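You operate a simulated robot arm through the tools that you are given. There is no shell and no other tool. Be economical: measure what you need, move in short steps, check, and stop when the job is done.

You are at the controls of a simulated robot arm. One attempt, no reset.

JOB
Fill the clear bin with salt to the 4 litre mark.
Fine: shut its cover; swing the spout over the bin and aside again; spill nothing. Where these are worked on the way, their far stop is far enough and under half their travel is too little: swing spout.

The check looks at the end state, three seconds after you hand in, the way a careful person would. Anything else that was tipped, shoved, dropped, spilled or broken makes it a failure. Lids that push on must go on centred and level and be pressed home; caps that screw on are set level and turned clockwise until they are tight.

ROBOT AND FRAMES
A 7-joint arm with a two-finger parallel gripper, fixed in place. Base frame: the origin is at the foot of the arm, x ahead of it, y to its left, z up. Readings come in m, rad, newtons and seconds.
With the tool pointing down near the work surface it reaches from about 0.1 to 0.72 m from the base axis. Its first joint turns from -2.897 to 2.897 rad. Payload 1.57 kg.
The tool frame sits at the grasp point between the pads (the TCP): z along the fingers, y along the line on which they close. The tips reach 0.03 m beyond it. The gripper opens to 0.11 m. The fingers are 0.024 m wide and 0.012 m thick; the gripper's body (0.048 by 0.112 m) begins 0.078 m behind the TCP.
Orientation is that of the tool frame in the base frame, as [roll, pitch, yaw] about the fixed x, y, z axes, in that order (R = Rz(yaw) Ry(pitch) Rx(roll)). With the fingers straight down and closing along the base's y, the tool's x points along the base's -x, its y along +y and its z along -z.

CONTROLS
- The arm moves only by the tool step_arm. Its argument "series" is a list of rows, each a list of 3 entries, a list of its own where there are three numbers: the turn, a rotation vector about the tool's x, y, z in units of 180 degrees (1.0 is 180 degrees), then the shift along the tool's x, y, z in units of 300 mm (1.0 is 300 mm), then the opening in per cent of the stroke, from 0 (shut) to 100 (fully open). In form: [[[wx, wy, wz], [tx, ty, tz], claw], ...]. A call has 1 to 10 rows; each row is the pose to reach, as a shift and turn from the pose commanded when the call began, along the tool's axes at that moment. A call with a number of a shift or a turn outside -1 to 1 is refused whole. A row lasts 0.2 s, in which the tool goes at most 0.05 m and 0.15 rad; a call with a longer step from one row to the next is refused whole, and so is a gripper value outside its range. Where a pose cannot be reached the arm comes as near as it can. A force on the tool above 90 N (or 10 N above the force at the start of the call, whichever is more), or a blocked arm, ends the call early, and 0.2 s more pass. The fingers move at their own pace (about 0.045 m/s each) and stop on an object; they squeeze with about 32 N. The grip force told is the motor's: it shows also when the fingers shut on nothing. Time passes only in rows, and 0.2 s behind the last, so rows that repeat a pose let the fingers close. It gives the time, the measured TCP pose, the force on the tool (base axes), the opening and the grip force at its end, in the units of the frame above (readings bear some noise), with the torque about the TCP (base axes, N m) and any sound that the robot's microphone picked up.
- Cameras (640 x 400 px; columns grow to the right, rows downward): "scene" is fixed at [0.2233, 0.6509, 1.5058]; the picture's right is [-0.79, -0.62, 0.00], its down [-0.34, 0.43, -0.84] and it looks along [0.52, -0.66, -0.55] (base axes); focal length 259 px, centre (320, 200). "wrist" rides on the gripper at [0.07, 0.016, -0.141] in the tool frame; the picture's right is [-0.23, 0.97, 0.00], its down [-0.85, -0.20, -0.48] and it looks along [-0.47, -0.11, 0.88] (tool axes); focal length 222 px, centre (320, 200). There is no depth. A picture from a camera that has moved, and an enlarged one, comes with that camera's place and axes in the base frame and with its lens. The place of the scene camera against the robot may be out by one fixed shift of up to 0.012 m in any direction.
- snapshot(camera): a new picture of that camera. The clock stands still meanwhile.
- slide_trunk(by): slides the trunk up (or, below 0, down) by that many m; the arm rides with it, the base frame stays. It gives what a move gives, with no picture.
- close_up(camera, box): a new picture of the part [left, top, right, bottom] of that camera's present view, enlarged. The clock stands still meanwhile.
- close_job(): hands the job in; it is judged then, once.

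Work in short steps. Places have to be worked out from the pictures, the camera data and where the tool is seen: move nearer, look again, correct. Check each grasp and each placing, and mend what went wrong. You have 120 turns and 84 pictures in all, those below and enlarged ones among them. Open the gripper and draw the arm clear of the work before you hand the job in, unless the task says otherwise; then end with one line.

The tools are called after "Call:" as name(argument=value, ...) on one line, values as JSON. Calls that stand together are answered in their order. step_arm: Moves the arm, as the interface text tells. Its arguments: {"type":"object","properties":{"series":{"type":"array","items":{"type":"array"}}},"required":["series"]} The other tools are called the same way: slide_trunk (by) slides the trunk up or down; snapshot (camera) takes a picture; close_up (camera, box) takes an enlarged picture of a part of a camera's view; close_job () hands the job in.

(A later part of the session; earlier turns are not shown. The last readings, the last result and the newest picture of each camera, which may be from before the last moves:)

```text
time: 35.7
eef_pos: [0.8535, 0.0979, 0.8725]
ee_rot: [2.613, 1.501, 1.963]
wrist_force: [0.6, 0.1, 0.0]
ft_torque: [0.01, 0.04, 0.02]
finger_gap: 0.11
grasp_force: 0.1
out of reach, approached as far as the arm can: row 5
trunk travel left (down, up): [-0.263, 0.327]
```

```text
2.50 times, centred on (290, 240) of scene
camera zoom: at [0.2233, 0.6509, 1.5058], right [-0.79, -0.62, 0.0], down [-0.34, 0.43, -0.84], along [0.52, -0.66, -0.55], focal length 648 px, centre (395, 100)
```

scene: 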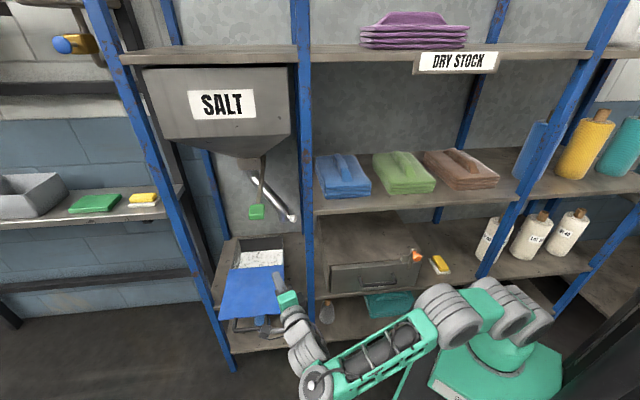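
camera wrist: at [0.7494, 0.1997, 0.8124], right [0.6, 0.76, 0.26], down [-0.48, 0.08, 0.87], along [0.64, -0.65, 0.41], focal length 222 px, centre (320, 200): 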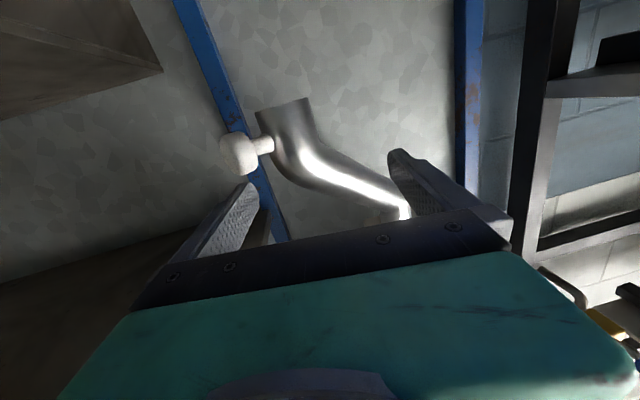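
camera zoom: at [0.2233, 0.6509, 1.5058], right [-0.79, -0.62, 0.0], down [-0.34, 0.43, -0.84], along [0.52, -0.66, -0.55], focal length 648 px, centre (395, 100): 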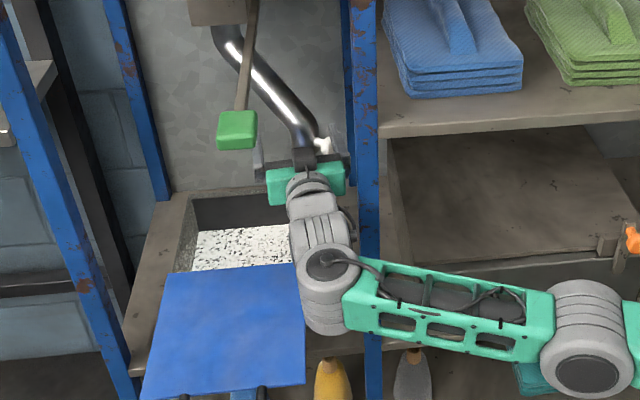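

Only about 4 mm of finger depth overlaps the tube, because the wrist limit stopped me. Easing the yaw back about 8° should allow a few centimetres more depth.

Call:
step_arm(series=[[[-0.02, 0, 0], [0, 0.003, 0.05], 100], [[-0.04, 0, 0], [0, 0.006, 0.1], 100], [[-0.05, 0, 0], [0, 0.01, 0.15], 100], [[-0.055, 0, 0], [0, 0.01, 0.19], 100]])

Call:
snapshot(camera="wrist")

```text
time: 36.7
eef_pos: [0.8984, 0.079, 0.8702]
ee_rot: [2.46, 1.506, 1.993]
wrist_force: [-0.4, -0.1, -0.3]
ft_torque: [-0.01, -0.04, -0.01]
finger_gap: 0.1101
grasp_force: 0.0
trunk travel left (down, up): [-0.263, 0.327]
```

```text
44 pictures are left
camera wrist: at [0.7789, 0.1608, 0.8087], right [0.44, 0.86, 0.27], down [-0.49, -0.01, 0.87], along [0.75, -0.52, 0.42], focal length 222 px, centre (320, 200)
```

wrist: 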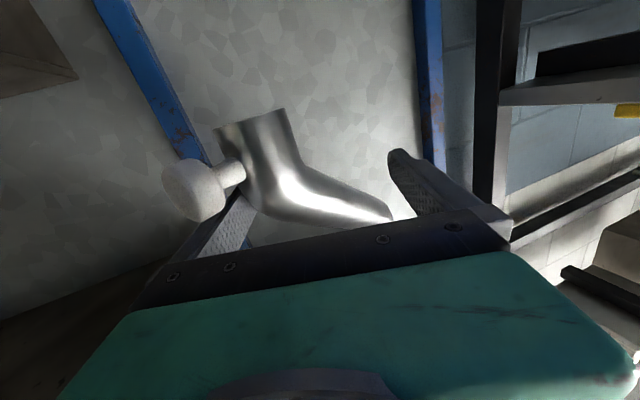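

The tube is now properly between the fingers. I'll swing it along its arc, mainly toward +y, turning the tool toward straight ahead as I go.

Call:
step_arm(series=[[[-0.02, 0, 0], [0, 0.06, -0.015], 100], [[-0.04, 0, 0], [0, 0.12, -0.03], 100], [[-0.06, 0, 0], [0, 0.18, -0.045], 100], [[-0.075, 0, 0], [0, 0.24, -0.06], 100], [[-0.09, 0, 0], [0, 0.298, -0.075], 100]])

Call:
snapshot(camera="wrist")

Call:
close_up(camera="scene", box=[220, 160, 360, 320])

```text
time: 37.9
eef_pos: [0.926, 0.1595, 0.876]
ee_rot: [2.184, 1.503, 1.988]
wrist_force: [0.5, -4.0, -2.3]
ft_torque: [0.13, 0.03, -0.07]
finger_gap: 0.11
grasp_force: 0.2
out of reach, approached as far as the arm can: row 1, 2, 3, 4, 5
trunk travel left (down, up): [-0.263, 0.327]
```

```text
43 pictures are left
camera wrist: at [0.7897, 0.2074, 0.8126], right [0.2, 0.94, 0.28], down [-0.48, -0.16, 0.86], along [0.85, -0.31, 0.42], focal length 222 px, centre (320, 200)
```

wrist: 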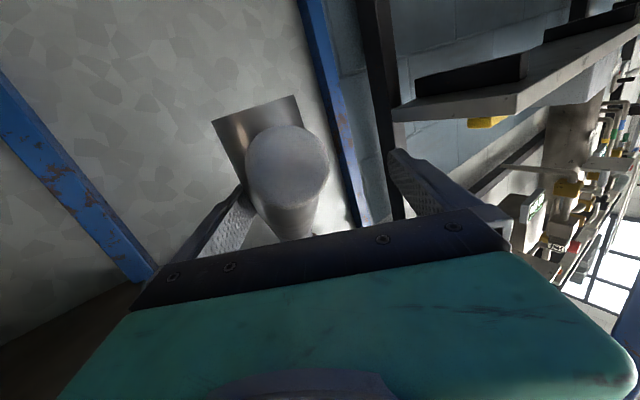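

```text
2.50 times, centred on (290, 240) of scene
camera zoom: at [0.2233, 0.6509, 1.5058], right [-0.79, -0.62, 0.0], down [-0.34, 0.43, -0.84], along [0.52, -0.66, -0.55], focal length 648 px, centre (395, 100)
```

zoom: 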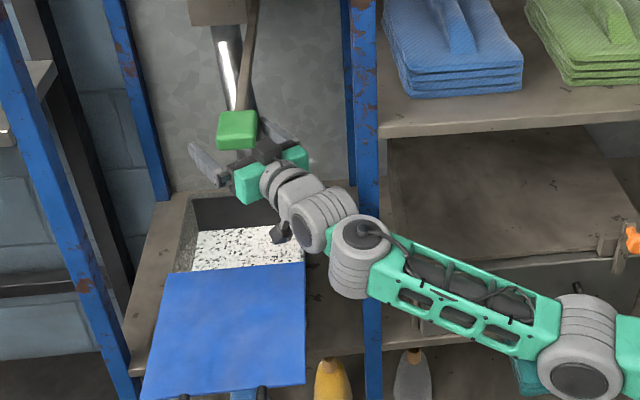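

The spout has swung toward the bin: the outlet is near (0.92, 0.16) and the bin centre is (0.937, 0.173). I'll push a bit more to find the stop or reach the centre.

Call:
step_arm(series=[[[-0.008, 0, 0], [0, 0.03, 0.005], 100], [[-0.016, 0, 0], [0, 0.06, 0.01], 100], [[-0.025, 0, 0], [0, 0.09, 0.02], 100], [[-0.03, 0, 0], [0, 0.12, 0.025], 100]])

Call:
snapshot(camera="wrist")

```text
time: 38.9
eef_pos: [0.9419, 0.178, 0.8717]
ee_rot: [2.165, 1.499, 2.047]
wrist_force: [-16.4, -36.7, -16.3]
ft_torque: [1.24, 0.36, -1.52]
finger_gap: 0.1098
grasp_force: 0.0
trunk travel left (down, up): [-0.263, 0.327]
```

```text
41 pictures are left
camera wrist: at [0.8024, 0.2168, 0.8099], right [0.13, 0.95, 0.29], down [-0.47, -0.2, 0.86], along [0.87, -0.24, 0.42], focal length 222 px, centre (320, 200)
```

wrist: 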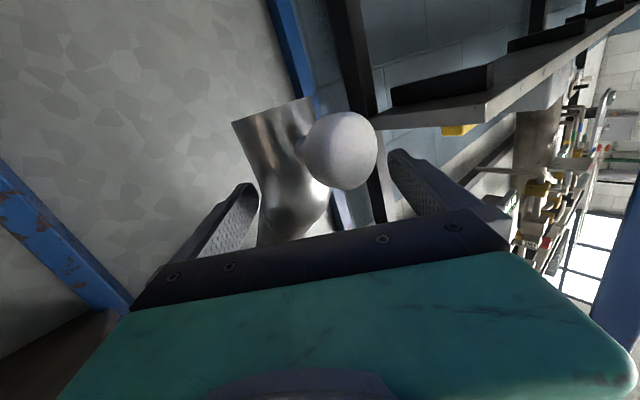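

A 40 N reaction means the spout has reached its stop over the bin. I'll ease off and retreat straight back, keeping the fingers either side of the knob.

Call:
step_arm(series=[[[0, 0, 0], [0, -0.05, 0], 100], [[0, 0, 0], [0, -0.05, -0.1], 100], [[0, 0, 0], [0, -0.05, -0.22], 100], [[0, 0, 0], [0, -0.05, -0.35], 100], [[0, 0, 0], [0, -0.05, -0.48], 100], [[0, 0, 0], [0, -0.05, -0.6], 100]])

Call:
snapshot(camera="wrist")

Call:
close_up(camera="scene", box=[210, 140, 350, 300])

```text
time: 40.3
eef_pos: [0.9295, 0.1807, 0.8743]
ee_rot: [2.196, 1.496, 2.063]
wrist_force: [1.1, -53.9, -29.9]
ft_torque: [2.12, 0.68, -1.14]
finger_gap: 0.1101
grasp_force: 0.4
out of reach, approached as far as the arm can: row 2, 3, 4, 5, 6
trunk travel left (down, up): [-0.263, 0.327]
```

```text
40 pictures are left
camera wrist: at [0.7903, 0.2206, 0.8129], right [0.14, 0.95, 0.29], down [-0.47, -0.19, 0.86], along [0.87, -0.25, 0.42], focal length 222 px, centre (320, 200)
```

wrist: 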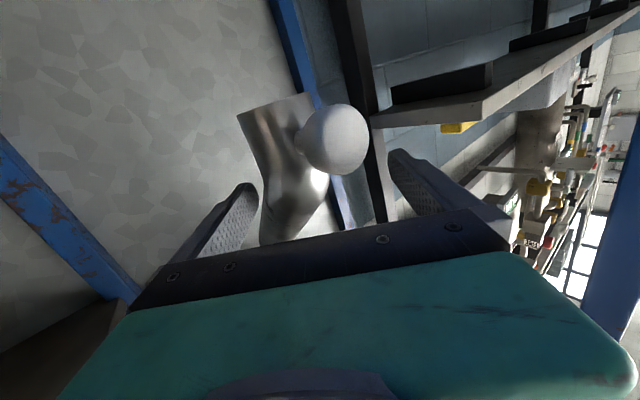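

```text
2.50 times, centred on (280, 220) of scene
camera zoom: at [0.2233, 0.6509, 1.5058], right [-0.79, -0.62, 0.0], down [-0.34, 0.43, -0.84], along [0.52, -0.66, -0.55], focal length 648 px, centre (420, 150)
```

zoom: 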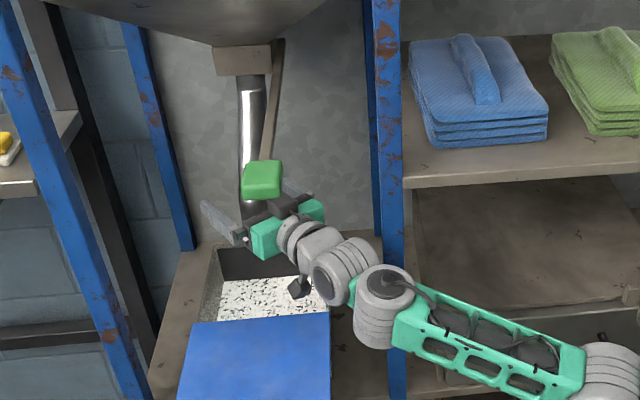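

The retreat was refused because the arm is close to fully stretched and the solver is stuck. I'll try a small retreat with a slight yaw back, the way I came in.

Call:
step_arm(series=[[[0.015, 0, 0], [0, -0.05, -0.02], 100], [[0.03, 0, 0], [0, -0.08, -0.06], 100], [[0.04, 0, 0], [0, -0.08, -0.12], 100]])

Call:
snapshot(camera="wrist")

```text
time: 41.1
eef_pos: [0.9075, 0.1863, 0.8797]
ee_rot: [2.14, 1.504, 1.912]
wrist_force: [0.0, -0.7, 0.1]
ft_torque: [-0.03, -0.01, 0.03]
finger_gap: 0.11
grasp_force: 0.0
out of reach, approached as far as the arm can: row 1, 2, 3
trunk travel left (down, up): [-0.263, 0.327]
```

```text
38 pictures are left
camera wrist: at [0.7728, 0.2381, 0.8167], right [0.23, 0.93, 0.28], down [-0.49, -0.14, 0.86], along [0.84, -0.33, 0.43], focal length 222 px, centre (320, 200)
```

wrist: 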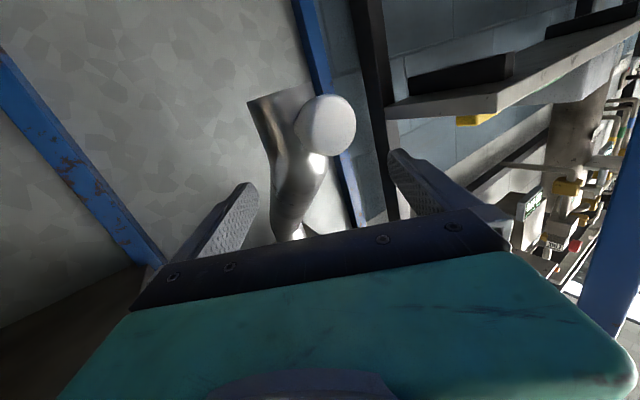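

It's free now, with zero force. I'll continue the retreat.

Call:
step_arm(series=[[[0.01, 0, 0], [0, 0, -0.06], 100], [[0.02, 0, 0], [0, 0, -0.15], 100], [[0.03, 0, 0], [0, 0, -0.25], 100], [[0.03, 0, 0], [0, 0, -0.35], 100], [[0.03, 0, 0], [0, 0, -0.45], 100]])

Call:
snapshot(camera="wrist")

Call:
close_up(camera="scene", box=[210, 140, 350, 300])

```text
time: 42.3
eef_pos: [0.8534, 0.2344, 0.8832]
ee_rot: [2.29, 1.504, 1.969]
wrist_force: [0.3, 0.0, -0.2]
ft_torque: [0.0, 0.0, -0.01]
finger_gap: 0.11
grasp_force: 0.2
out of reach, approached as far as the arm can: row 1, 2, 3, 4, 5
trunk travel left (down, up): [-0.263, 0.327]
```

```text
37 pictures are left
camera wrist: at [0.7238, 0.2989, 0.8211], right [0.32, 0.91, 0.28], down [-0.49, -0.09, 0.86], along [0.81, -0.41, 0.42], focal length 222 px, centre (320, 200)
```

wrist: 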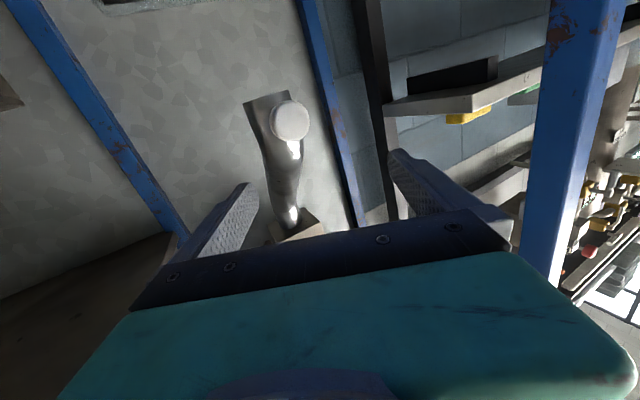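

```text
2.50 times, centred on (280, 220) of scene
camera zoom: at [0.2233, 0.6509, 1.5058], right [-0.79, -0.62, 0.0], down [-0.34, 0.43, -0.84], along [0.52, -0.66, -0.55], focal length 648 px, centre (420, 150)
```

zoom: 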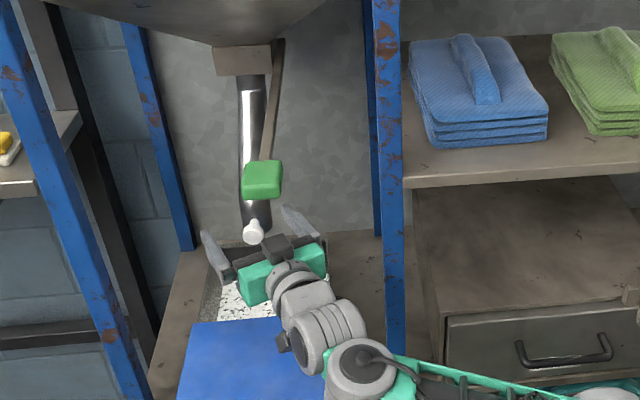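

The spout is over the bin with its outlet near (0.94, 0.19). The interior geometry suggests roughly 2 L of salt is already inside. Next I retreat and rise to the height of the lever knob.

Call:
step_arm(series=[[[0, 0, 0], [0, -0.02, -0.15], 80], [[-0.02, 0, 0], [0, -0.04, -0.3], 80], [[-0.04, 0, 0], [0, -0.07, -0.45], 80], [[-0.06, 0, 0], [0, -0.1, -0.6], 80], [[-0.08, 0, 0], [0, -0.13, -0.75], 80], [[-0.1, 0, 0], [-0.15, -0.13, -0.775], 80], [[-0.12, 0, 0], [-0.3, -0.13, -0.775], 80], [[-0.14, 0, 0], [-0.45, -0.13, -0.775], 80], [[-0.155, 0, 0], [-0.58, -0.13, -0.775], 80]])

Call:
snapshot(camera="wrist")

Call:
snapshot(camera="scene")

```text
time: 43.3
eef_pos: [0.7119, 0.2763, 0.7277]
ee_rot: [-2.37, 1.388, -2.534]
wrist_force: [-1.0, -1.7, 8.2]
ft_torque: [0.25, -0.25, -0.19]
finger_gap: 0.0831
grasp_force: 0.1
out of reach, approached as far as the arm can: row 1, 2
trunk travel left (down, up): [-0.263, 0.327]
stopped in row 4: the force on the tool passed its limit at 134 N (the readings are from after the stop); the commanded pose is now the measured one
```

```text
35 pictures are left
camera wrist: at [0.5669, 0.3094, 0.6756], right [0.19, 0.98, 0.1], down [-0.37, -0.02, 0.93], along [0.91, -0.21, 0.36], focal length 222 px, centre (320, 200)
```

wrist: 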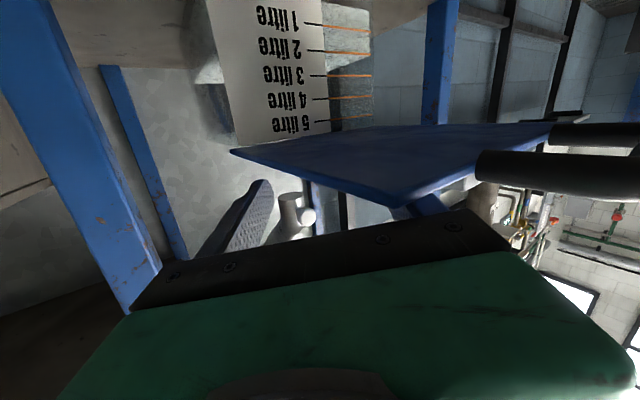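

```text
34 pictures are left
```

scene: 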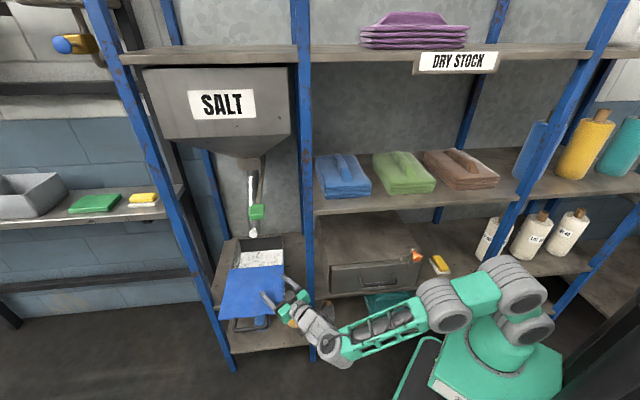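

The arm jumped down unexpectedly and touched the lid. I'm checking the lid, and I'll read the salt level from this low view too.

Call:
close_up(camera="scene", box=[200, 210, 340, 350])

Call:
close_up(camera="wrist", box=[200, 0, 400, 160])

```text
2.86 times, centred on (270, 280) of scene
camera zoom: at [0.2233, 0.6509, 1.5058], right [-0.79, -0.62, 0.0], down [-0.34, 0.43, -0.84], along [0.52, -0.66, -0.55], focal length 740 px, centre (463, -29)
```

zoom: 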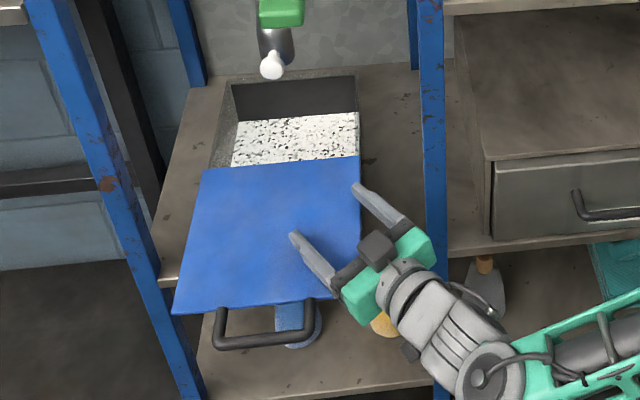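

```text
2.50 times, centred on (300, 80) of wrist
camera zoom: at [0.5669, 0.3094, 0.6756], right [0.19, 0.98, 0.1], down [-0.37, -0.02, 0.93], along [0.91, -0.21, 0.36], focal length 555 px, centre (370, 500)
```

zoom: 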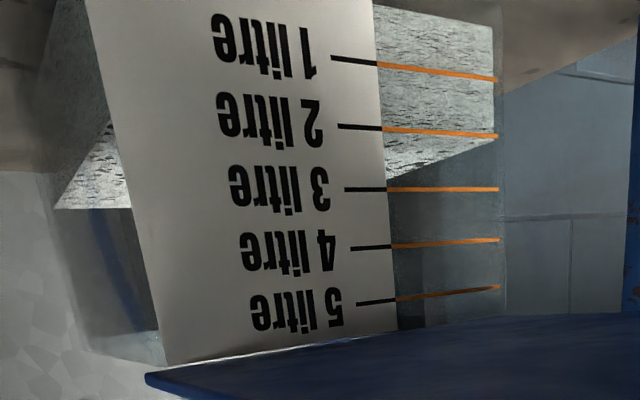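

The lid is unchanged, and the front marks show about 2.1 L at present. I'll rise straight off the lid, then back and up to lever-knob height.

Call:
step_arm(series=[[[0, 0, 0], [-0.1, -0.01, -0.01], 75], [[0, 0, 0], [-0.2, -0.02, -0.05], 75], [[-0.01, -0.01, 0], [-0.32, -0.04, -0.12], 75], [[-0.02, -0.02, 0], [-0.45, -0.08, -0.22], 75], [[-0.03, -0.03, 0], [-0.58, -0.12, -0.32], 75], [[-0.04, -0.04, 0], [-0.72, -0.16, -0.4], 75], [[-0.05, -0.04, 0], [-0.86, -0.19, -0.43], 75], [[-0.06, -0.04, 0], [-0.98, -0.22, -0.43], 75]])

Call:
snapshot(camera="wrist")

```text
refused: row 4 steps farther than a row can; nothing moved
```

```text
31 pictures are left
camera wrist: at [0.5669, 0.3094, 0.6756], right [0.19, 0.98, 0.1], down [-0.37, -0.02, 0.93], along [0.91, -0.21, 0.36], focal length 222 px, centre (320, 200)
```

wrist: 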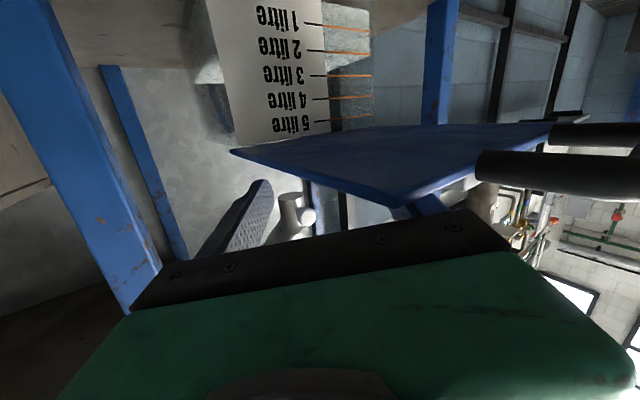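

That step was too long, so nothing moved. I'll repeat it with shorter steps.

Call:
step_arm(series=[[[0, 0, 0], [-0.1, -0.01, -0.01], 75], [[0, 0, 0], [-0.2, -0.02, -0.04], 75], [[-0.01, -0.01, 0], [-0.31, -0.04, -0.09], 75], [[-0.02, -0.02, 0], [-0.42, -0.07, -0.15], 75], [[-0.03, -0.03, 0], [-0.53, -0.1, -0.21], 75], [[-0.04, -0.04, 0], [-0.64, -0.13, -0.27], 75], [[-0.05, -0.04, 0], [-0.75, -0.16, -0.33], 75], [[-0.06, -0.04, 0], [-0.87, -0.19, -0.38], 75], [[-0.07, -0.04, 0], [-0.99, -0.22, -0.43], 75]])

Call:
snapshot(camera="wrist")

```text
time: 45.3
eef_pos: [0.6198, 0.2631, 1.04]
ee_rot: [-1.91, 1.451, -1.847]
wrist_force: [0.0, 0.2, 0.9]
ft_torque: [0.02, -0.02, 0.01]
finger_gap: 0.0827
grasp_force: 0.0
trunk travel left (down, up): [-0.263, 0.327]
```

```text
30 pictures are left
camera wrist: at [0.4762, 0.2624, 0.9741], right [-0.05, 0.99, 0.12], down [-0.44, -0.13, 0.89], along [0.9, 0.0, 0.44], focal length 222 px, centre (320, 200)
```

wrist: 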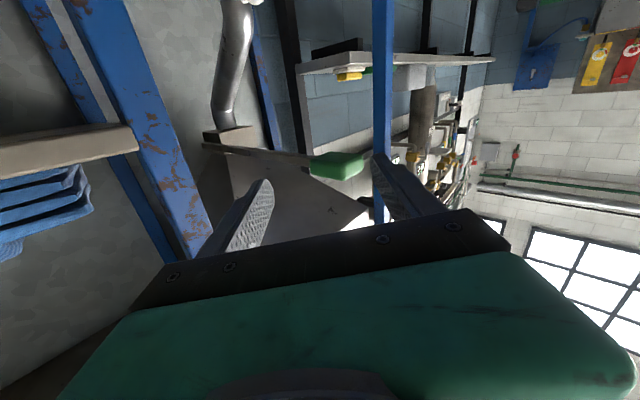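

The knob is confirmed at (0.73, 0.289, 1.056) with a level rod. I'll roll the fingers vertical to take the knob from above and below, so I can feel which way the lever moves.

Call:
step_arm(series=[[[0, 0, 0.047], [0, 0, 0], 75], [[0, 0, 0.094], [0, 0, 0], 75], [[0, 0, 0.141], [0, 0, 0], 75], [[0, 0, 0.188], [0, 0, 0], 75], [[0, 0, 0.235], [0, 0, 0], 75], [[0, 0, 0.282], [0, 0, 0], 75], [[0, 0, 0.329], [0, 0, 0], 75], [[0, 0, 0.376], [0, 0, 0], 75], [[0, 0, 0.423], [0, 0, 0], 75], [[0, 0, 0.47], [0, 0, 0], 75]])

Call:
snapshot(camera="wrist")

```text
time: 47.5
eef_pos: [0.6217, 0.263, 1.0415]
ee_rot: [1.61, 0.205, 1.638]
wrist_force: [0.1, -0.3, 0.6]
ft_torque: [0.02, 0.0, 0.02]
finger_gap: 0.0827
grasp_force: 0.1
trunk travel left (down, up): [-0.263, 0.327]
```

```text
29 pictures are left
camera wrist: at [0.4776, 0.3269, 1.0499], right [0.04, -0.02, 1.0], down [-0.43, -0.9, 0.0], along [0.9, -0.43, -0.05], focal length 222 px, centre (320, 200)
```

wrist: 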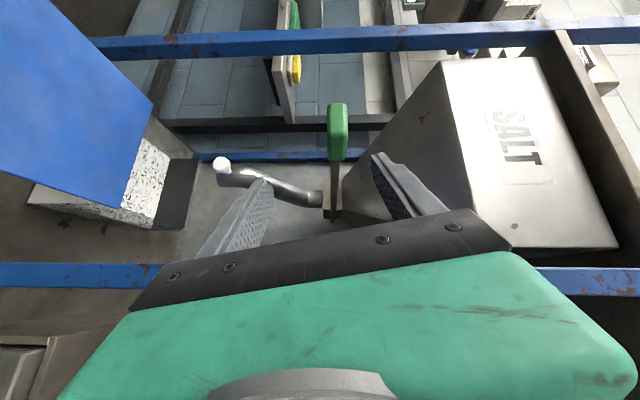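

I have a clear view of the knob between the finger lines. I'll align height and roll, advance, and close gently on it.

Call:
step_arm(series=[[[0, 0, 0.03], [0.015, 0.04, 0.05], 60], [[0, 0, 0.065], [0.03, 0.077, 0.13], 60], [[0, 0, 0.065], [0.04, 0.077, 0.24], 60], [[0, 0, 0.065], [0.045, 0.077, 0.345], 60], [[0, 0, 0.065], [0.045, 0.077, 0.345], 20], [[0, 0, 0.065], [0.045, 0.077, 0.345], 0], [[0, 0, 0.065], [0.045, 0.077, 0.345], 0], [[0, 0, 0.065], [0.045, 0.077, 0.345], 0], [[0, 0, 0.065], [0.045, 0.077, 0.345], 0]])

Call:
snapshot(camera="wrist")

```text
time: 49.5
eef_pos: [0.7252, 0.2881, 1.0577]
ee_rot: [1.61, 0.003, 1.628]
wrist_force: [-3.2, -1.5, -8.6]
ft_torque: [0.07, -1.71, 0.0]
finger_gap: 0.0232
grasp_force: 35.6
trunk travel left (down, up): [-0.263, 0.327]
```

```text
28 pictures are left
camera wrist: at [0.5812, 0.3502, 1.0798], right [0.05, -0.22, 0.97], down [-0.44, -0.88, -0.18], along [0.9, -0.41, -0.14], focal length 222 px, centre (320, 200)
```

wrist: 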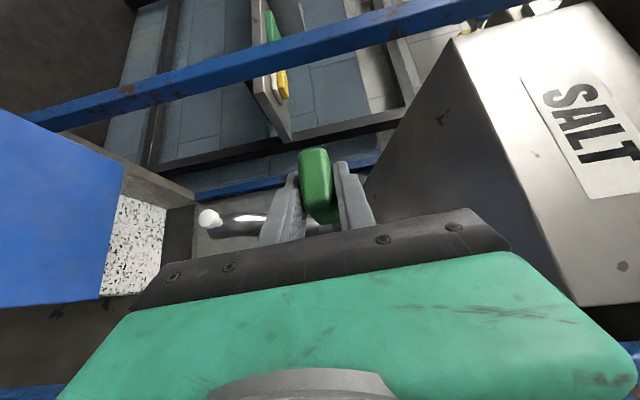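

It's gripped at 23 mm. I'll probe with a small 1 cm sideways (+u) move and read the force.

Call:
step_arm(series=[[[0, 0, 0], [0.012, 0, 0.013], 0], [[0, 0, 0], [0.023, 0, 0.024], 0]])

```text
time: 50.1
eef_pos: [0.731, 0.2916, 1.0583]
ee_rot: [1.61, 0.002, 1.624]
wrist_force: [-26.4, -15.7, -15.5]
ft_torque: [0.13, -1.95, -0.14]
finger_gap: 0.0234
grasp_force: 35.6
trunk travel left (down, up): [-0.263, 0.327]
```

The +u direction is blocked. Next I probe -u.

Call:
step_arm(series=[[[0, 0, 0], [-0.012, 0, -0.013], 0], [[0, 0, 0], [-0.023, 0, -0.024], 0], [[0, 0, 0], [-0.035, 0, -0.037], 0], [[0, 0, 0], [-0.046, 0, -0.048], 0]])

```text
time: 51.1
eef_pos: [0.7203, 0.2848, 1.0571]
ee_rot: [1.608, 0.002, 1.636]
wrist_force: [14.1, 24.5, 0.9]
ft_torque: [-0.16, -1.65, 0.32]
finger_gap: 0.023
grasp_force: 35.8
trunk travel left (down, up): [-0.263, 0.327]
```

Both sideways directions are stiff. I'll return to centre and probe downward.

Call:
step_arm(series=[[[0, 0, 0], [0.023, 0, 0.024], 0], [[0, 0, 0], [0.023, -0.02, 0.024], 0], [[0, 0, 0], [0.023, -0.04, 0.024], 0]])

```text
time: 51.9
eef_pos: [0.7247, 0.2854, 1.052]
ee_rot: [1.604, 0.0, 1.624]
wrist_force: [-10.2, -8.2, 6.8]
ft_torque: [-0.63, -2.18, -0.18]
finger_gap: 0.0236
grasp_force: 35.5
trunk travel left (down, up): [-0.263, 0.327]
```

Downward resistance is lower. I'll push down a little further.

Call:
step_arm(series=[[[0, 0, 0], [0, -0.03, 0], 0], [[0, 0, 0], [0, -0.06, 0], 0]])

```text
time: 52.5
eef_pos: [0.7244, 0.2838, 1.0289]
ee_rot: [1.608, -0.001, 1.625]
wrist_force: [20.8, -13.5, 8.4]
ft_torque: [-0.71, -2.02, -0.06]
finger_gap: 0.0269
grasp_force: 37.6
trunk travel left (down, up): [-0.263, 0.327]
```

The lever swings down. I'm checking whether salt is flowing yet.

Call:
close_up(camera="scene", box=[210, 180, 330, 290])

```text
3.64 times, centred on (270, 235) of scene
camera zoom: at [0.2233, 0.6509, 1.5058], right [-0.79, -0.62, 0.0], down [-0.34, 0.43, -0.84], along [0.52, -0.66, -0.55], focal length 942 px, centre (502, 73)
```

zoom: 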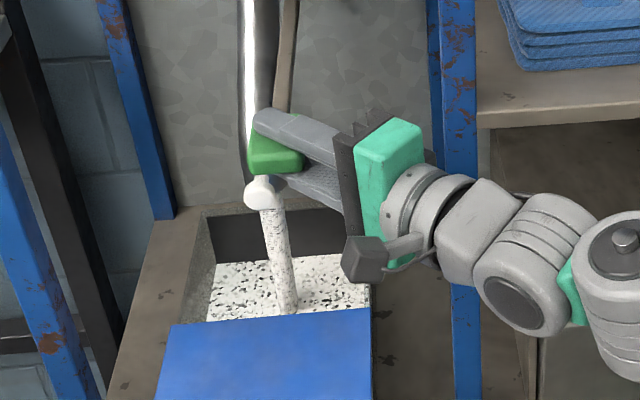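

Salt is streaming into the bin. I'll hold for about 0.8 s while easing the inward force, then check the level to get the flow rate.

Call:
step_arm(series=[[[0, 0, 0], [-0.01, 0, 0.01], 0], [[0, 0, 0], [-0.01, 0, 0.01], 0], [[0, 0, 0], [-0.01, 0, 0.01], 0]])

Call:
close_up(camera="scene", box=[210, 180, 330, 290])

```text
time: 53.3
eef_pos: [0.7256, 0.2837, 1.0304]
ee_rot: [1.608, 0.001, 1.629]
wrist_force: [-8.3, -13.7, 6.9]
ft_torque: [-0.57, -1.89, -0.39]
finger_gap: 0.0267
grasp_force: 37.6
trunk travel left (down, up): [-0.263, 0.327]
```

```text
3.64 times, centred on (270, 235) of scene
camera zoom: at [0.2233, 0.6509, 1.5058], right [-0.79, -0.62, 0.0], down [-0.34, 0.43, -0.84], along [0.52, -0.66, -0.55], focal length 942 px, centre (502, 73)
```

zoom: 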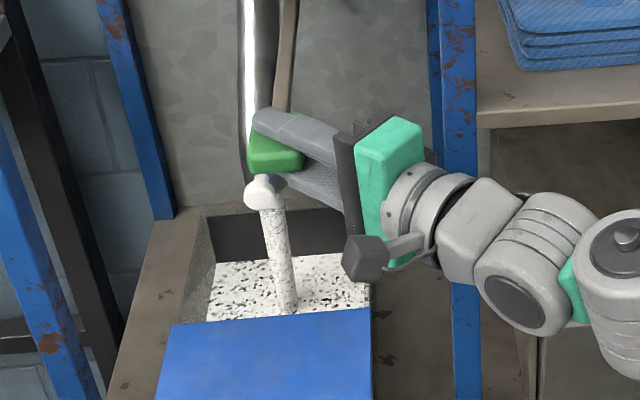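

The flow is slow and the level has barely changed. I'll hold for 2 s and take a tighter view of the level against the back wall.

Call:
step_arm(series=[[[0, 0, 0], [0, 0, 0], 0], [[0, 0, 0], [0, 0, 0], 0], [[0, 0, 0], [0, 0, 0], 0], [[0, 0, 0], [0, 0, 0], 0], [[0, 0, 0], [0, 0, 0], 0], [[0, 0, 0], [0, 0, 0], 0], [[0, 0, 0], [0, 0, 0], 0], [[0, 0, 0], [0, 0, 0], 0], [[0, 0, 0], [0, 0, 0], 0]])

Call:
close_up(camera="scene", box=[225, 225, 295, 275])

```text
time: 55.3
eef_pos: [0.7263, 0.2834, 1.0301]
ee_rot: [1.605, 0.0, 1.631]
wrist_force: [-12.1, -9.3, 5.2]
ft_torque: [-0.69, -2.02, 0.13]
finger_gap: 0.0265
grasp_force: 37.2
trunk travel left (down, up): [-0.263, 0.327]
```

```text
8.00 times, centred on (260, 250) of scene
camera zoom: at [0.2233, 0.6509, 1.5058], right [-0.79, -0.62, 0.0], down [-0.34, 0.43, -0.84], along [0.52, -0.66, -0.55], focal length 2072 px, centre (800, -200)
```

zoom: 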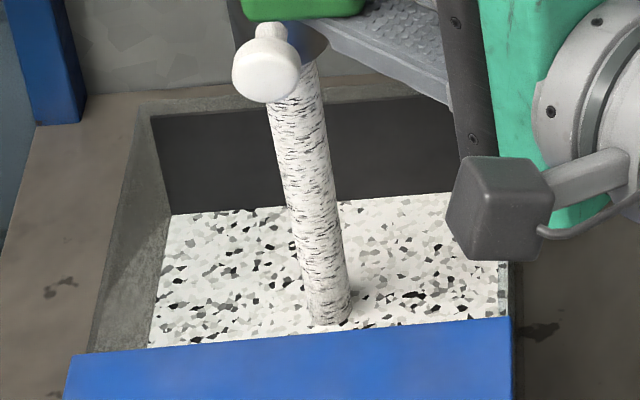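

Calibration at 8x: about 31 px per litre along the back wall, and the level has risen about 4 px in 3 s, or roughly 0.04 L/s. I'll open the lever further to speed it up.

Call:
step_arm(series=[[[0, 0, 0], [0, -0.03, 0], 0], [[0, 0, 0], [0, -0.06, 0], 0], [[0, 0, 0], [-0.005, -0.09, 0.005], 0], [[0, 0, 0], [-0.01, -0.12, 0.01], 0], [[0, 0, 0], [-0.01, -0.12, 0.01], 0], [[0, 0, 0], [-0.01, -0.12, 0.01], 0], [[0, 0, 0], [-0.01, -0.12, 0.01], 0], [[0, 0, 0], [-0.01, -0.12, 0.01], 0]])

Call:
close_up(camera="scene", box=[225, 225, 295, 275])

```text
time: 57.1
eef_pos: [0.7271, 0.2825, 0.9932]
ee_rot: [1.609, 0.002, 1.631]
wrist_force: [-9.1, 1.6, 6.5]
ft_torque: [-0.71, -2.01, 0.45]
finger_gap: 0.0311
grasp_force: 40.0
trunk travel left (down, up): [-0.263, 0.327]
```

```text
8.00 times, centred on (260, 250) of scene
camera zoom: at [0.2233, 0.6509, 1.5058], right [-0.79, -0.62, 0.0], down [-0.34, 0.43, -0.84], along [0.52, -0.66, -0.55], focal length 2072 px, centre (800, -200)
```

zoom: 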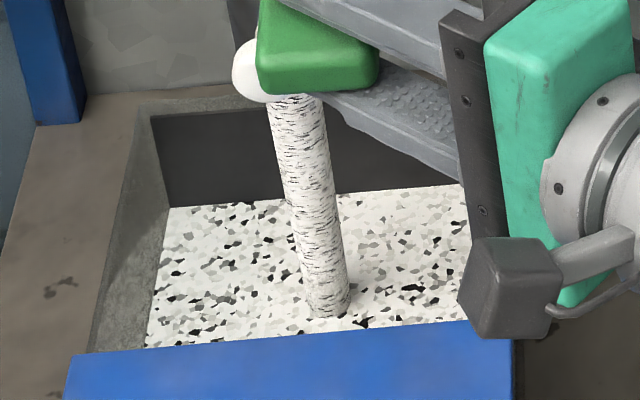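

The level is now about 2.5 L and the flow about 0.15 L/s. I'll hold for about 4.4 s, then check.

Call:
step_arm(series=[[[0, 0, 0], [0, 0, 0], 0], [[0, 0, 0], [0, 0, 0], 0], [[0, 0, 0], [0, 0, 0], 0], [[0, 0, 0], [0, 0, 0], 0], [[0, 0, 0], [0, 0, 0], 0], [[0, 0, 0], [0, 0, 0], 0], [[0, 0, 0], [0, 0, 0], 0], [[0, 0, 0], [0, 0, 0], 0], [[0, 0, 0], [0, 0, 0], 0], [[0, 0, 0], [0, 0, 0], 0]])

Call:
step_arm(series=[[[0, 0, 0], [0, 0, 0], 0], [[0, 0, 0], [0, 0, 0], 0], [[0, 0, 0], [0, 0, 0], 0], [[0, 0, 0], [0, 0, 0], 0], [[0, 0, 0], [0, 0, 0], 0], [[0, 0, 0], [0, 0, 0], 0], [[0, 0, 0], [0, 0, 0], 0], [[0, 0, 0], [0, 0, 0], 0], [[0, 0, 0], [0, 0, 0], 0]])

Call:
close_up(camera="scene", box=[225, 225, 295, 275])

```text
time: 59.3
eef_pos: [0.7266, 0.282, 0.9935]
ee_rot: [1.608, 0.001, 1.63]
wrist_force: [-11.7, 6.7, 5.8]
ft_torque: [-0.74, -2.11, 0.24]
finger_gap: 0.0311
grasp_force: 39.9
trunk travel left (down, up): [-0.263, 0.327]
```

```text
time: 61.3
eef_pos: [0.727, 0.282, 0.9939]
ee_rot: [1.608, 0.001, 1.632]
wrist_force: [-11.8, 6.9, 5.6]
ft_torque: [-0.67, -2.09, 0.14]
finger_gap: 0.031
grasp_force: 40.2
trunk travel left (down, up): [-0.263, 0.327]
```

```text
8.00 times, centred on (260, 250) of scene
camera zoom: at [0.2233, 0.6509, 1.5058], right [-0.79, -0.62, 0.0], down [-0.34, 0.43, -0.84], along [0.52, -0.66, -0.55], focal length 2072 px, centre (800, -200)
```

zoom: 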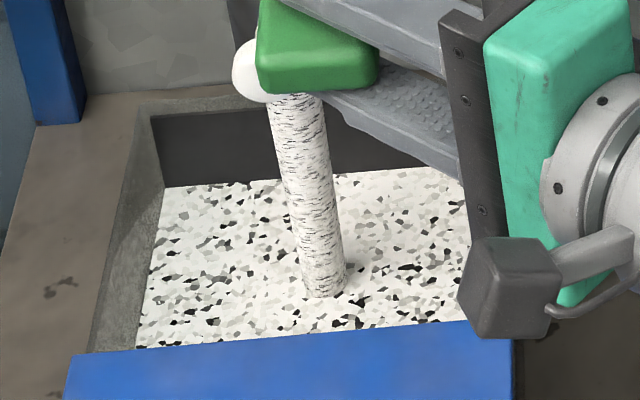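

The level is about 3.1 L with a steady 0.146 L/s. I'll hold about 2 s more, then close the lever and verify the level against the front marks.

Call:
step_arm(series=[[[0, 0, 0], [0, 0, 0], 0], [[0, 0, 0], [0, 0, 0], 0], [[0, 0, 0], [0, 0, 0], 0], [[0, 0, 0], [0, 0, 0], 0], [[0, 0, 0], [0, 0, 0], 0], [[0, 0, 0], [0, 0, 0], 0], [[0, 0, 0], [0.005, 0.08, -0.005], 0], [[0, 0, 0], [0.015, 0.16, -0.015], 0], [[0, 0, 0], [0.02, 0.22, -0.02], 0], [[0, 0, 0], [0.02, 0.235, -0.02], 0]])

Call:
close_up(camera="scene", box=[225, 225, 295, 275])

```text
time: 63.5
eef_pos: [0.7253, 0.2853, 1.058]
ee_rot: [1.617, 0.004, 1.624]
wrist_force: [-25.1, -18.8, -13.8]
ft_torque: [-0.1, -1.77, 0.16]
finger_gap: 0.0238
grasp_force: 35.8
trunk travel left (down, up): [-0.263, 0.327]
```

```text
8.00 times, centred on (260, 250) of scene
camera zoom: at [0.2233, 0.6509, 1.5058], right [-0.79, -0.62, 0.0], down [-0.34, 0.43, -0.84], along [0.52, -0.66, -0.55], focal length 2072 px, centre (800, -200)
```

zoom: 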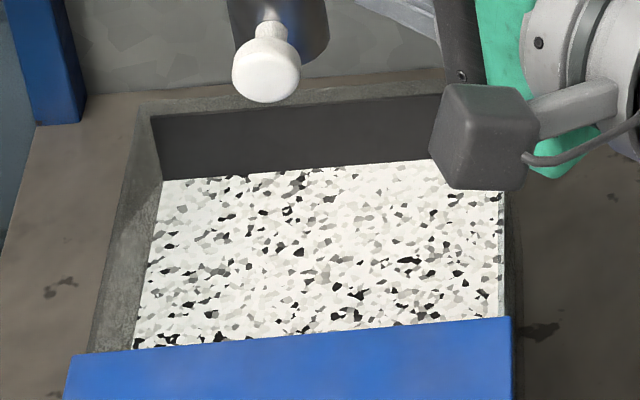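

The flow has stopped cleanly, at an estimated 3.3 L. To calibrate, I'll release the knob, back off and view the front marks from below lid level.

Call:
step_arm(series=[[[0, 0, 0], [0, 0, 0], 50], [[0, 0, 0], [0, 0, 0], 50], [[0, 0, 0], [0, 0, -0.08], 50], [[0, 0, 0], [0, 0, -0.2], 50], [[0, 0, 0], [0, 0, -0.34], 50]])

Call:
step_arm(series=[[[0, 0, 0], [0, -0.15, 0], 50], [[0, 0, 0], [0, -0.3, 0], 50], [[0, 0, 0], [0, -0.45, 0], 50], [[0, 0, 0], [-0.02, -0.6, 0], 50], [[0, 0, 0], [-0.03, -0.75, 0], 50], [[0, 0, 0], [-0.04, -0.9, 0], 50], [[0, 0, 0], [-0.05, -1.0, 0], 50]])

Call:
step_arm(series=[[[0, 0, 0], [0, -0.12, 0], 50], [[0, 0, 0], [0, -0.25, 0], 50]])

Call:
snapshot(camera="wrist")

```text
time: 64.7
eef_pos: [0.6229, 0.281, 1.0645]
ee_rot: [1.608, 0.003, 1.631]
wrist_force: [0.8, 0.2, -0.8]
ft_torque: [-0.03, -0.05, -0.01]
finger_gap: 0.0551
grasp_force: 0.0
trunk travel left (down, up): [-0.263, 0.327]
```

```text
time: 66.3
eef_pos: [0.6127, 0.2661, 0.7668]
ee_rot: [1.608, 0.002, 1.628]
wrist_force: [-0.2, -0.2, 0.6]
ft_torque: [0.0, 0.0, -0.03]
finger_gap: 0.0549
grasp_force: 0.0
trunk travel left (down, up): [-0.263, 0.327]
```

```text
time: 66.9
eef_pos: [0.6113, 0.2662, 0.6919]
ee_rot: [1.607, 0.0, 1.63]
wrist_force: [-0.4, -0.1, -0.1]
ft_torque: [0.02, 0.01, 0.01]
finger_gap: 0.0551
grasp_force: 0.1
trunk travel left (down, up): [-0.263, 0.327]
```

```text
21 pictures are left
camera wrist: at [0.4665, 0.3275, 0.7149], right [0.05, -0.22, 0.97], down [-0.43, -0.88, -0.18], along [0.9, -0.41, -0.14], focal length 222 px, centre (320, 200)
```

wrist: 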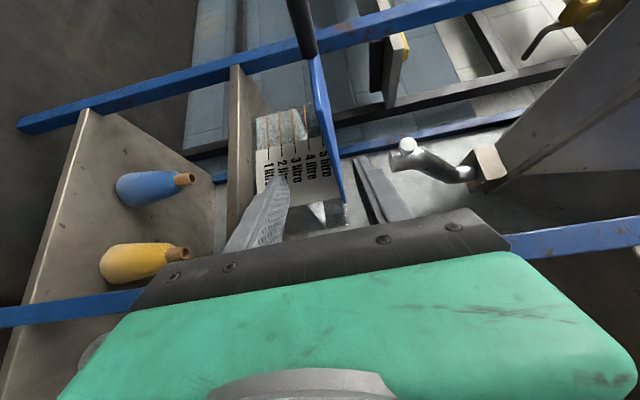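

The marks are visible, so I'll enlarge that part.

Call:
close_up(camera="wrist", box=[248, 92, 344, 152])

```text
6.67 times, centred on (296, 122) of wrist
camera zoom: at [0.4665, 0.3275, 0.7149], right [0.05, -0.22, 0.97], down [-0.43, -0.88, -0.18], along [0.9, -0.41, -0.14], focal length 1481 px, centre (480, 720)
```

zoom: 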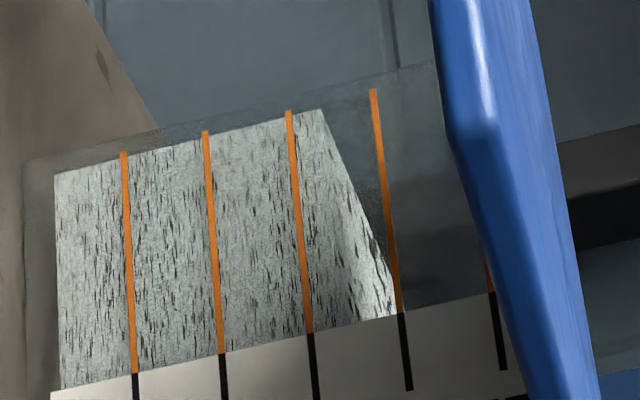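

The level reads about 3.4 L, so roughly 0.6 L is still needed, which is 3.5–4 s at full flow. I'll go back up to the lever knob.

Call:
step_arm(series=[[[0, 0, 0], [0.005, 0.15, 0], 50], [[0, 0, 0], [0.01, 0.3, 0], 50], [[0, 0, 0], [0.015, 0.45, 0], 50], [[0, 0, 0], [0.02, 0.6, 0], 50], [[0, 0, 0], [0.03, 0.75, 0], 50], [[0, 0, 0], [0.04, 0.9, 0], 50], [[0, 0, 0], [0.05, 0.99, 0], 50]])

Call:
step_arm(series=[[[0, 0, 0], [0, 0.12, 0], 50], [[0, 0, 0], [0, 0.24, 0.01], 50]])

```text
time: 68.5
eef_pos: [0.622, 0.2829, 0.9895]
ee_rot: [1.608, 0.002, 1.631]
wrist_force: [0.9, -0.3, -0.5]
ft_torque: [-0.03, -0.01, 0.02]
finger_gap: 0.0551
grasp_force: 0.1
trunk travel left (down, up): [-0.263, 0.327]
```

```text
time: 69.1
eef_pos: [0.6288, 0.2798, 1.0603]
ee_rot: [1.608, 0.003, 1.63]
wrist_force: [0.8, -0.7, 0.3]
ft_torque: [-0.01, -0.01, -0.02]
finger_gap: 0.0548
grasp_force: 0.0
trunk travel left (down, up): [-0.263, 0.327]
```

Aligned with the knob at z ≈ 1.06, I'll advance and close on it.

Call:
step_arm(series=[[[0, 0, 0], [0, 0, 0.1], 50], [[0, 0, 0], [0, 0.003, 0.21], 50], [[0, 0, 0], [0, 0.003, 0.323], 50], [[0, 0, 0], [0, 0.003, 0.323], 0], [[0, 0, 0], [0, 0.003, 0.323], 0], [[0, 0, 0], [0, 0.003, 0.323], 0], [[0, 0, 0], [0, 0.003, 0.323], 0]])

```text
time: 70.7
eef_pos: [0.7205, 0.2879, 1.0568]
ee_rot: [1.607, 0.001, 1.63]
wrist_force: [7.4, 2.5, 3.3]
ft_torque: [-0.12, -1.5, 0.07]
finger_gap: 0.0232
grasp_force: 32.3
trunk travel left (down, up): [-0.263, 0.327]
```

It's gripped. I'll open the lever by the same amount and hold for about 1.2 s; the next call holds 1 s and closes, which should bring it to roughly 3.85–3.9 L.

Call:
step_arm(series=[[[0, 0, 0], [-0.003, -0.055, 0.003], 0], [[0, 0, 0], [-0.007, -0.11, 0.007], 0], [[0, 0, 0], [-0.014, -0.165, 0.014], 0], [[0, 0, 0], [-0.02, -0.22, 0.02], 0], [[0, 0, 0], [-0.02, -0.22, 0.02], 0], [[0, 0, 0], [-0.02, -0.22, 0.02], 0], [[0, 0, 0], [-0.02, -0.22, 0.02], 0], [[0, 0, 0], [-0.02, -0.22, 0.02], 0], [[0, 0, 0], [-0.02, -0.22, 0.02], 0], [[0, 0, 0], [-0.02, -0.22, 0.02], 0]])

Call:
step_arm(series=[[[0, 0, 0], [0, 0, 0], 0], [[0, 0, 0], [0, 0, 0], 0], [[0, 0, 0], [0, 0, 0], 0], [[0, 0, 0], [0, 0, 0], 0], [[0, 0, 0], [0, 0, 0], 0], [[0, 0, 0], [0.005, 0.08, -0.005], 0], [[0, 0, 0], [0.015, 0.16, -0.015], 0], [[0, 0, 0], [0.02, 0.22, -0.02], 0], [[0, 0, 0], [0.02, 0.235, -0.02], 0]])

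Call:
close_up(camera="scene", box=[225, 225, 295, 275])

```text
time: 72.9
eef_pos: [0.7248, 0.2821, 0.991]
ee_rot: [1.608, 0.002, 1.629]
wrist_force: [-7.1, 12.4, 4.1]
ft_torque: [-0.58, -1.99, 0.21]
finger_gap: 0.0308
grasp_force: 39.7
trunk travel left (down, up): [-0.263, 0.327]
```

```text
time: 74.9
eef_pos: [0.7228, 0.285, 1.0571]
ee_rot: [1.617, 0.005, 1.625]
wrist_force: [-11.2, -6.9, -10.3]
ft_torque: [-0.03, -1.73, -0.71]
finger_gap: 0.0234
grasp_force: 35.8
trunk travel left (down, up): [-0.263, 0.327]
```

```text
8.00 times, centred on (260, 250) of scene
camera zoom: at [0.2233, 0.6509, 1.5058], right [-0.79, -0.62, 0.0], down [-0.34, 0.43, -0.84], along [0.52, -0.66, -0.55], focal length 2072 px, centre (800, -200)
```

zoom: 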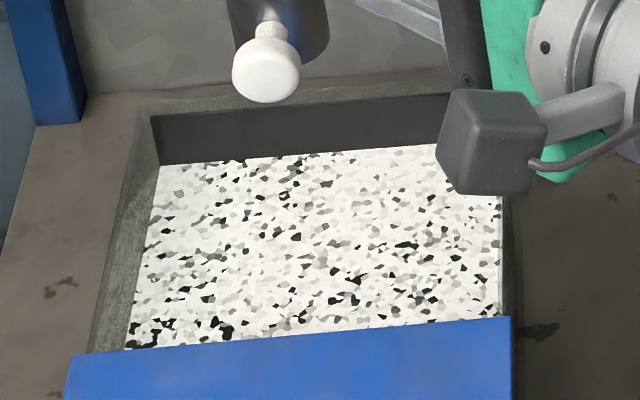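

The boundary moved 15 px, giving an estimate of about 3.9 L. Since overfilling can't be undone, I'll check the front marks before topping up.

Call:
step_arm(series=[[[0, 0, 0], [0, 0, 0], 50], [[0, 0, 0], [0, 0, 0], 50], [[0, 0, 0], [0, 0, -0.08], 50], [[0, 0, 0], [0, 0, -0.2], 50], [[0, 0, 0], [0, 0, -0.34], 50]])

Call:
step_arm(series=[[[0, 0, 0], [0, -0.15, 0], 50], [[0, 0, 0], [0, -0.3, 0], 50], [[0, 0, 0], [0, -0.45, 0], 50], [[0, 0, 0], [-0.02, -0.6, 0], 50], [[0, 0, 0], [-0.03, -0.75, 0], 50], [[0, 0, 0], [-0.04, -0.9, 0], 50], [[0, 0, 0], [-0.05, -1.0, 0], 50]])

Call:
step_arm(series=[[[0, 0, 0], [0, -0.13, 0], 50], [[0, 0, 0], [0, -0.28, 0], 50]])

Call:
close_up(camera="wrist", box=[248, 92, 344, 152])

```text
time: 76.1
eef_pos: [0.6198, 0.2849, 1.0657]
ee_rot: [1.61, 0.0, 1.63]
wrist_force: [0.2, -0.8, -0.9]
ft_torque: [0.0, 0.01, -0.01]
finger_gap: 0.0549
grasp_force: 0.0
trunk travel left (down, up): [-0.263, 0.327]
```

```text
time: 77.7
eef_pos: [0.6107, 0.2656, 0.763]
ee_rot: [1.607, 0.001, 1.63]
wrist_force: [-0.2, 0.3, 0.0]
ft_torque: [-0.03, 0.05, 0.02]
finger_gap: 0.055
grasp_force: 0.0
trunk travel left (down, up): [-0.263, 0.327]
```

```text
time: 78.3
eef_pos: [0.6097, 0.2673, 0.6801]
ee_rot: [1.609, 0.0, 1.631]
wrist_force: [-0.7, -1.0, 0.6]
ft_torque: [0.03, 0.02, 0.01]
finger_gap: 0.0553
grasp_force: 0.0
trunk travel left (down, up): [-0.263, 0.327]
```

```text
6.67 times, centred on (296, 122) of wrist
camera zoom: at [0.4648, 0.3291, 0.7022], right [0.05, -0.22, 0.97], down [-0.43, -0.88, -0.18], along [0.9, -0.41, -0.14], focal length 1481 px, centre (480, 720)
```

zoom: 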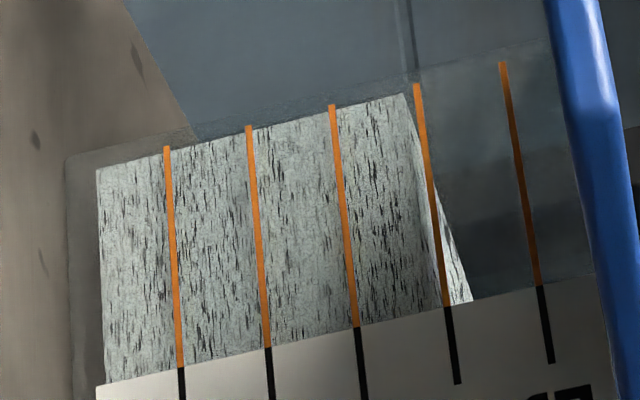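

The front marks read about 3.84 L. I'll do a short pulse of about 0.15 L: return, grip, then open and close within one call.

Call:
step_arm(series=[[[0, 0, 0], [0.005, 0.15, 0], 50], [[0, 0, 0], [0.01, 0.3, 0], 50], [[0, 0, 0], [0.015, 0.45, 0], 50], [[0, 0, 0], [0.02, 0.6, 0], 50], [[0, 0, 0], [0.03, 0.75, 0], 50], [[0, 0, 0], [0.04, 0.9, 0], 50], [[0, 0, 0], [0.05, 0.99, 0], 50]])

Call:
step_arm(series=[[[0, 0, 0], [0, 0.14, 0], 50], [[0, 0, 0], [0, 0.28, 0.01], 50]])

```text
time: 79.9
eef_pos: [0.6195, 0.2827, 0.9809]
ee_rot: [1.611, 0.0, 1.63]
wrist_force: [0.4, -1.3, 0.0]
ft_torque: [0.01, 0.0, 0.01]
finger_gap: 0.055
grasp_force: 0.1
trunk travel left (down, up): [-0.263, 0.327]
```

```text
time: 80.5
eef_pos: [0.6242, 0.2791, 1.0644]
ee_rot: [1.608, 0.002, 1.628]
wrist_force: [0.3, 0.3, -0.2]
ft_torque: [-0.01, -0.02, -0.02]
finger_gap: 0.0552
grasp_force: 0.2
trunk travel left (down, up): [-0.263, 0.327]
```

Now I'll advance about 0.098 m and grip the knob again.

Call:
step_arm(series=[[[0, 0, 0], [0, 0, 0.1], 50], [[0, 0, 0], [0.005, -0.01, 0.21], 50], [[0, 0, 0], [0.01, -0.012, 0.328], 50], [[0, 0, 0], [0.01, -0.012, 0.328], 0], [[0, 0, 0], [0.01, -0.012, 0.328], 0], [[0, 0, 0], [0.01, -0.012, 0.328], 0], [[0, 0, 0], [0.01, -0.012, 0.328], 0]])

Call:
step_arm(series=[[[0, 0, 0], [-0.003, -0.055, 0.003], 0], [[0, 0, 0], [-0.007, -0.11, 0.007], 0], [[0, 0, 0], [-0.014, -0.165, 0.014], 0], [[0, 0, 0], [-0.02, -0.22, 0.02], 0], [[0, 0, 0], [-0.02, -0.22, 0.02], 0], [[0, 0, 0], [-0.02, -0.22, 0.02], 0], [[0, 0, 0], [-0.015, -0.14, 0.015], 0], [[0, 0, 0], [-0.005, -0.06, 0.005], 0], [[0, 0, 0], [0, 0, 0], 0], [[0, 0, 0], [0, 0.015, 0], 0]])

Call:
close_up(camera="scene", box=[225, 225, 295, 275])

```text
time: 82.1
eef_pos: [0.7243, 0.2893, 1.0547]
ee_rot: [1.606, -0.001, 1.63]
wrist_force: [6.7, 2.4, 3.7]
ft_torque: [-0.02, -1.57, 0.05]
finger_gap: 0.0234
grasp_force: 32.4
trunk travel left (down, up): [-0.263, 0.327]
```

```text
time: 84.3
eef_pos: [0.7232, 0.2891, 1.058]
ee_rot: [1.613, 0.002, 1.627]
wrist_force: [-1.5, 0.3, -2.8]
ft_torque: [0.25, -1.78, -0.31]
finger_gap: 0.0232
grasp_force: 35.3
trunk travel left (down, up): [-0.263, 0.327]
```

```text
8.00 times, centred on (260, 250) of scene
camera zoom: at [0.2233, 0.6509, 1.5058], right [-0.79, -0.62, 0.0], down [-0.34, 0.43, -0.84], along [0.52, -0.66, -0.55], focal length 2072 px, centre (800, -200)
```

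zoom: 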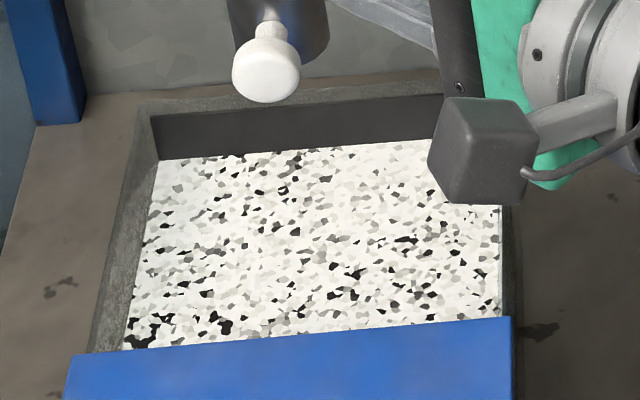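

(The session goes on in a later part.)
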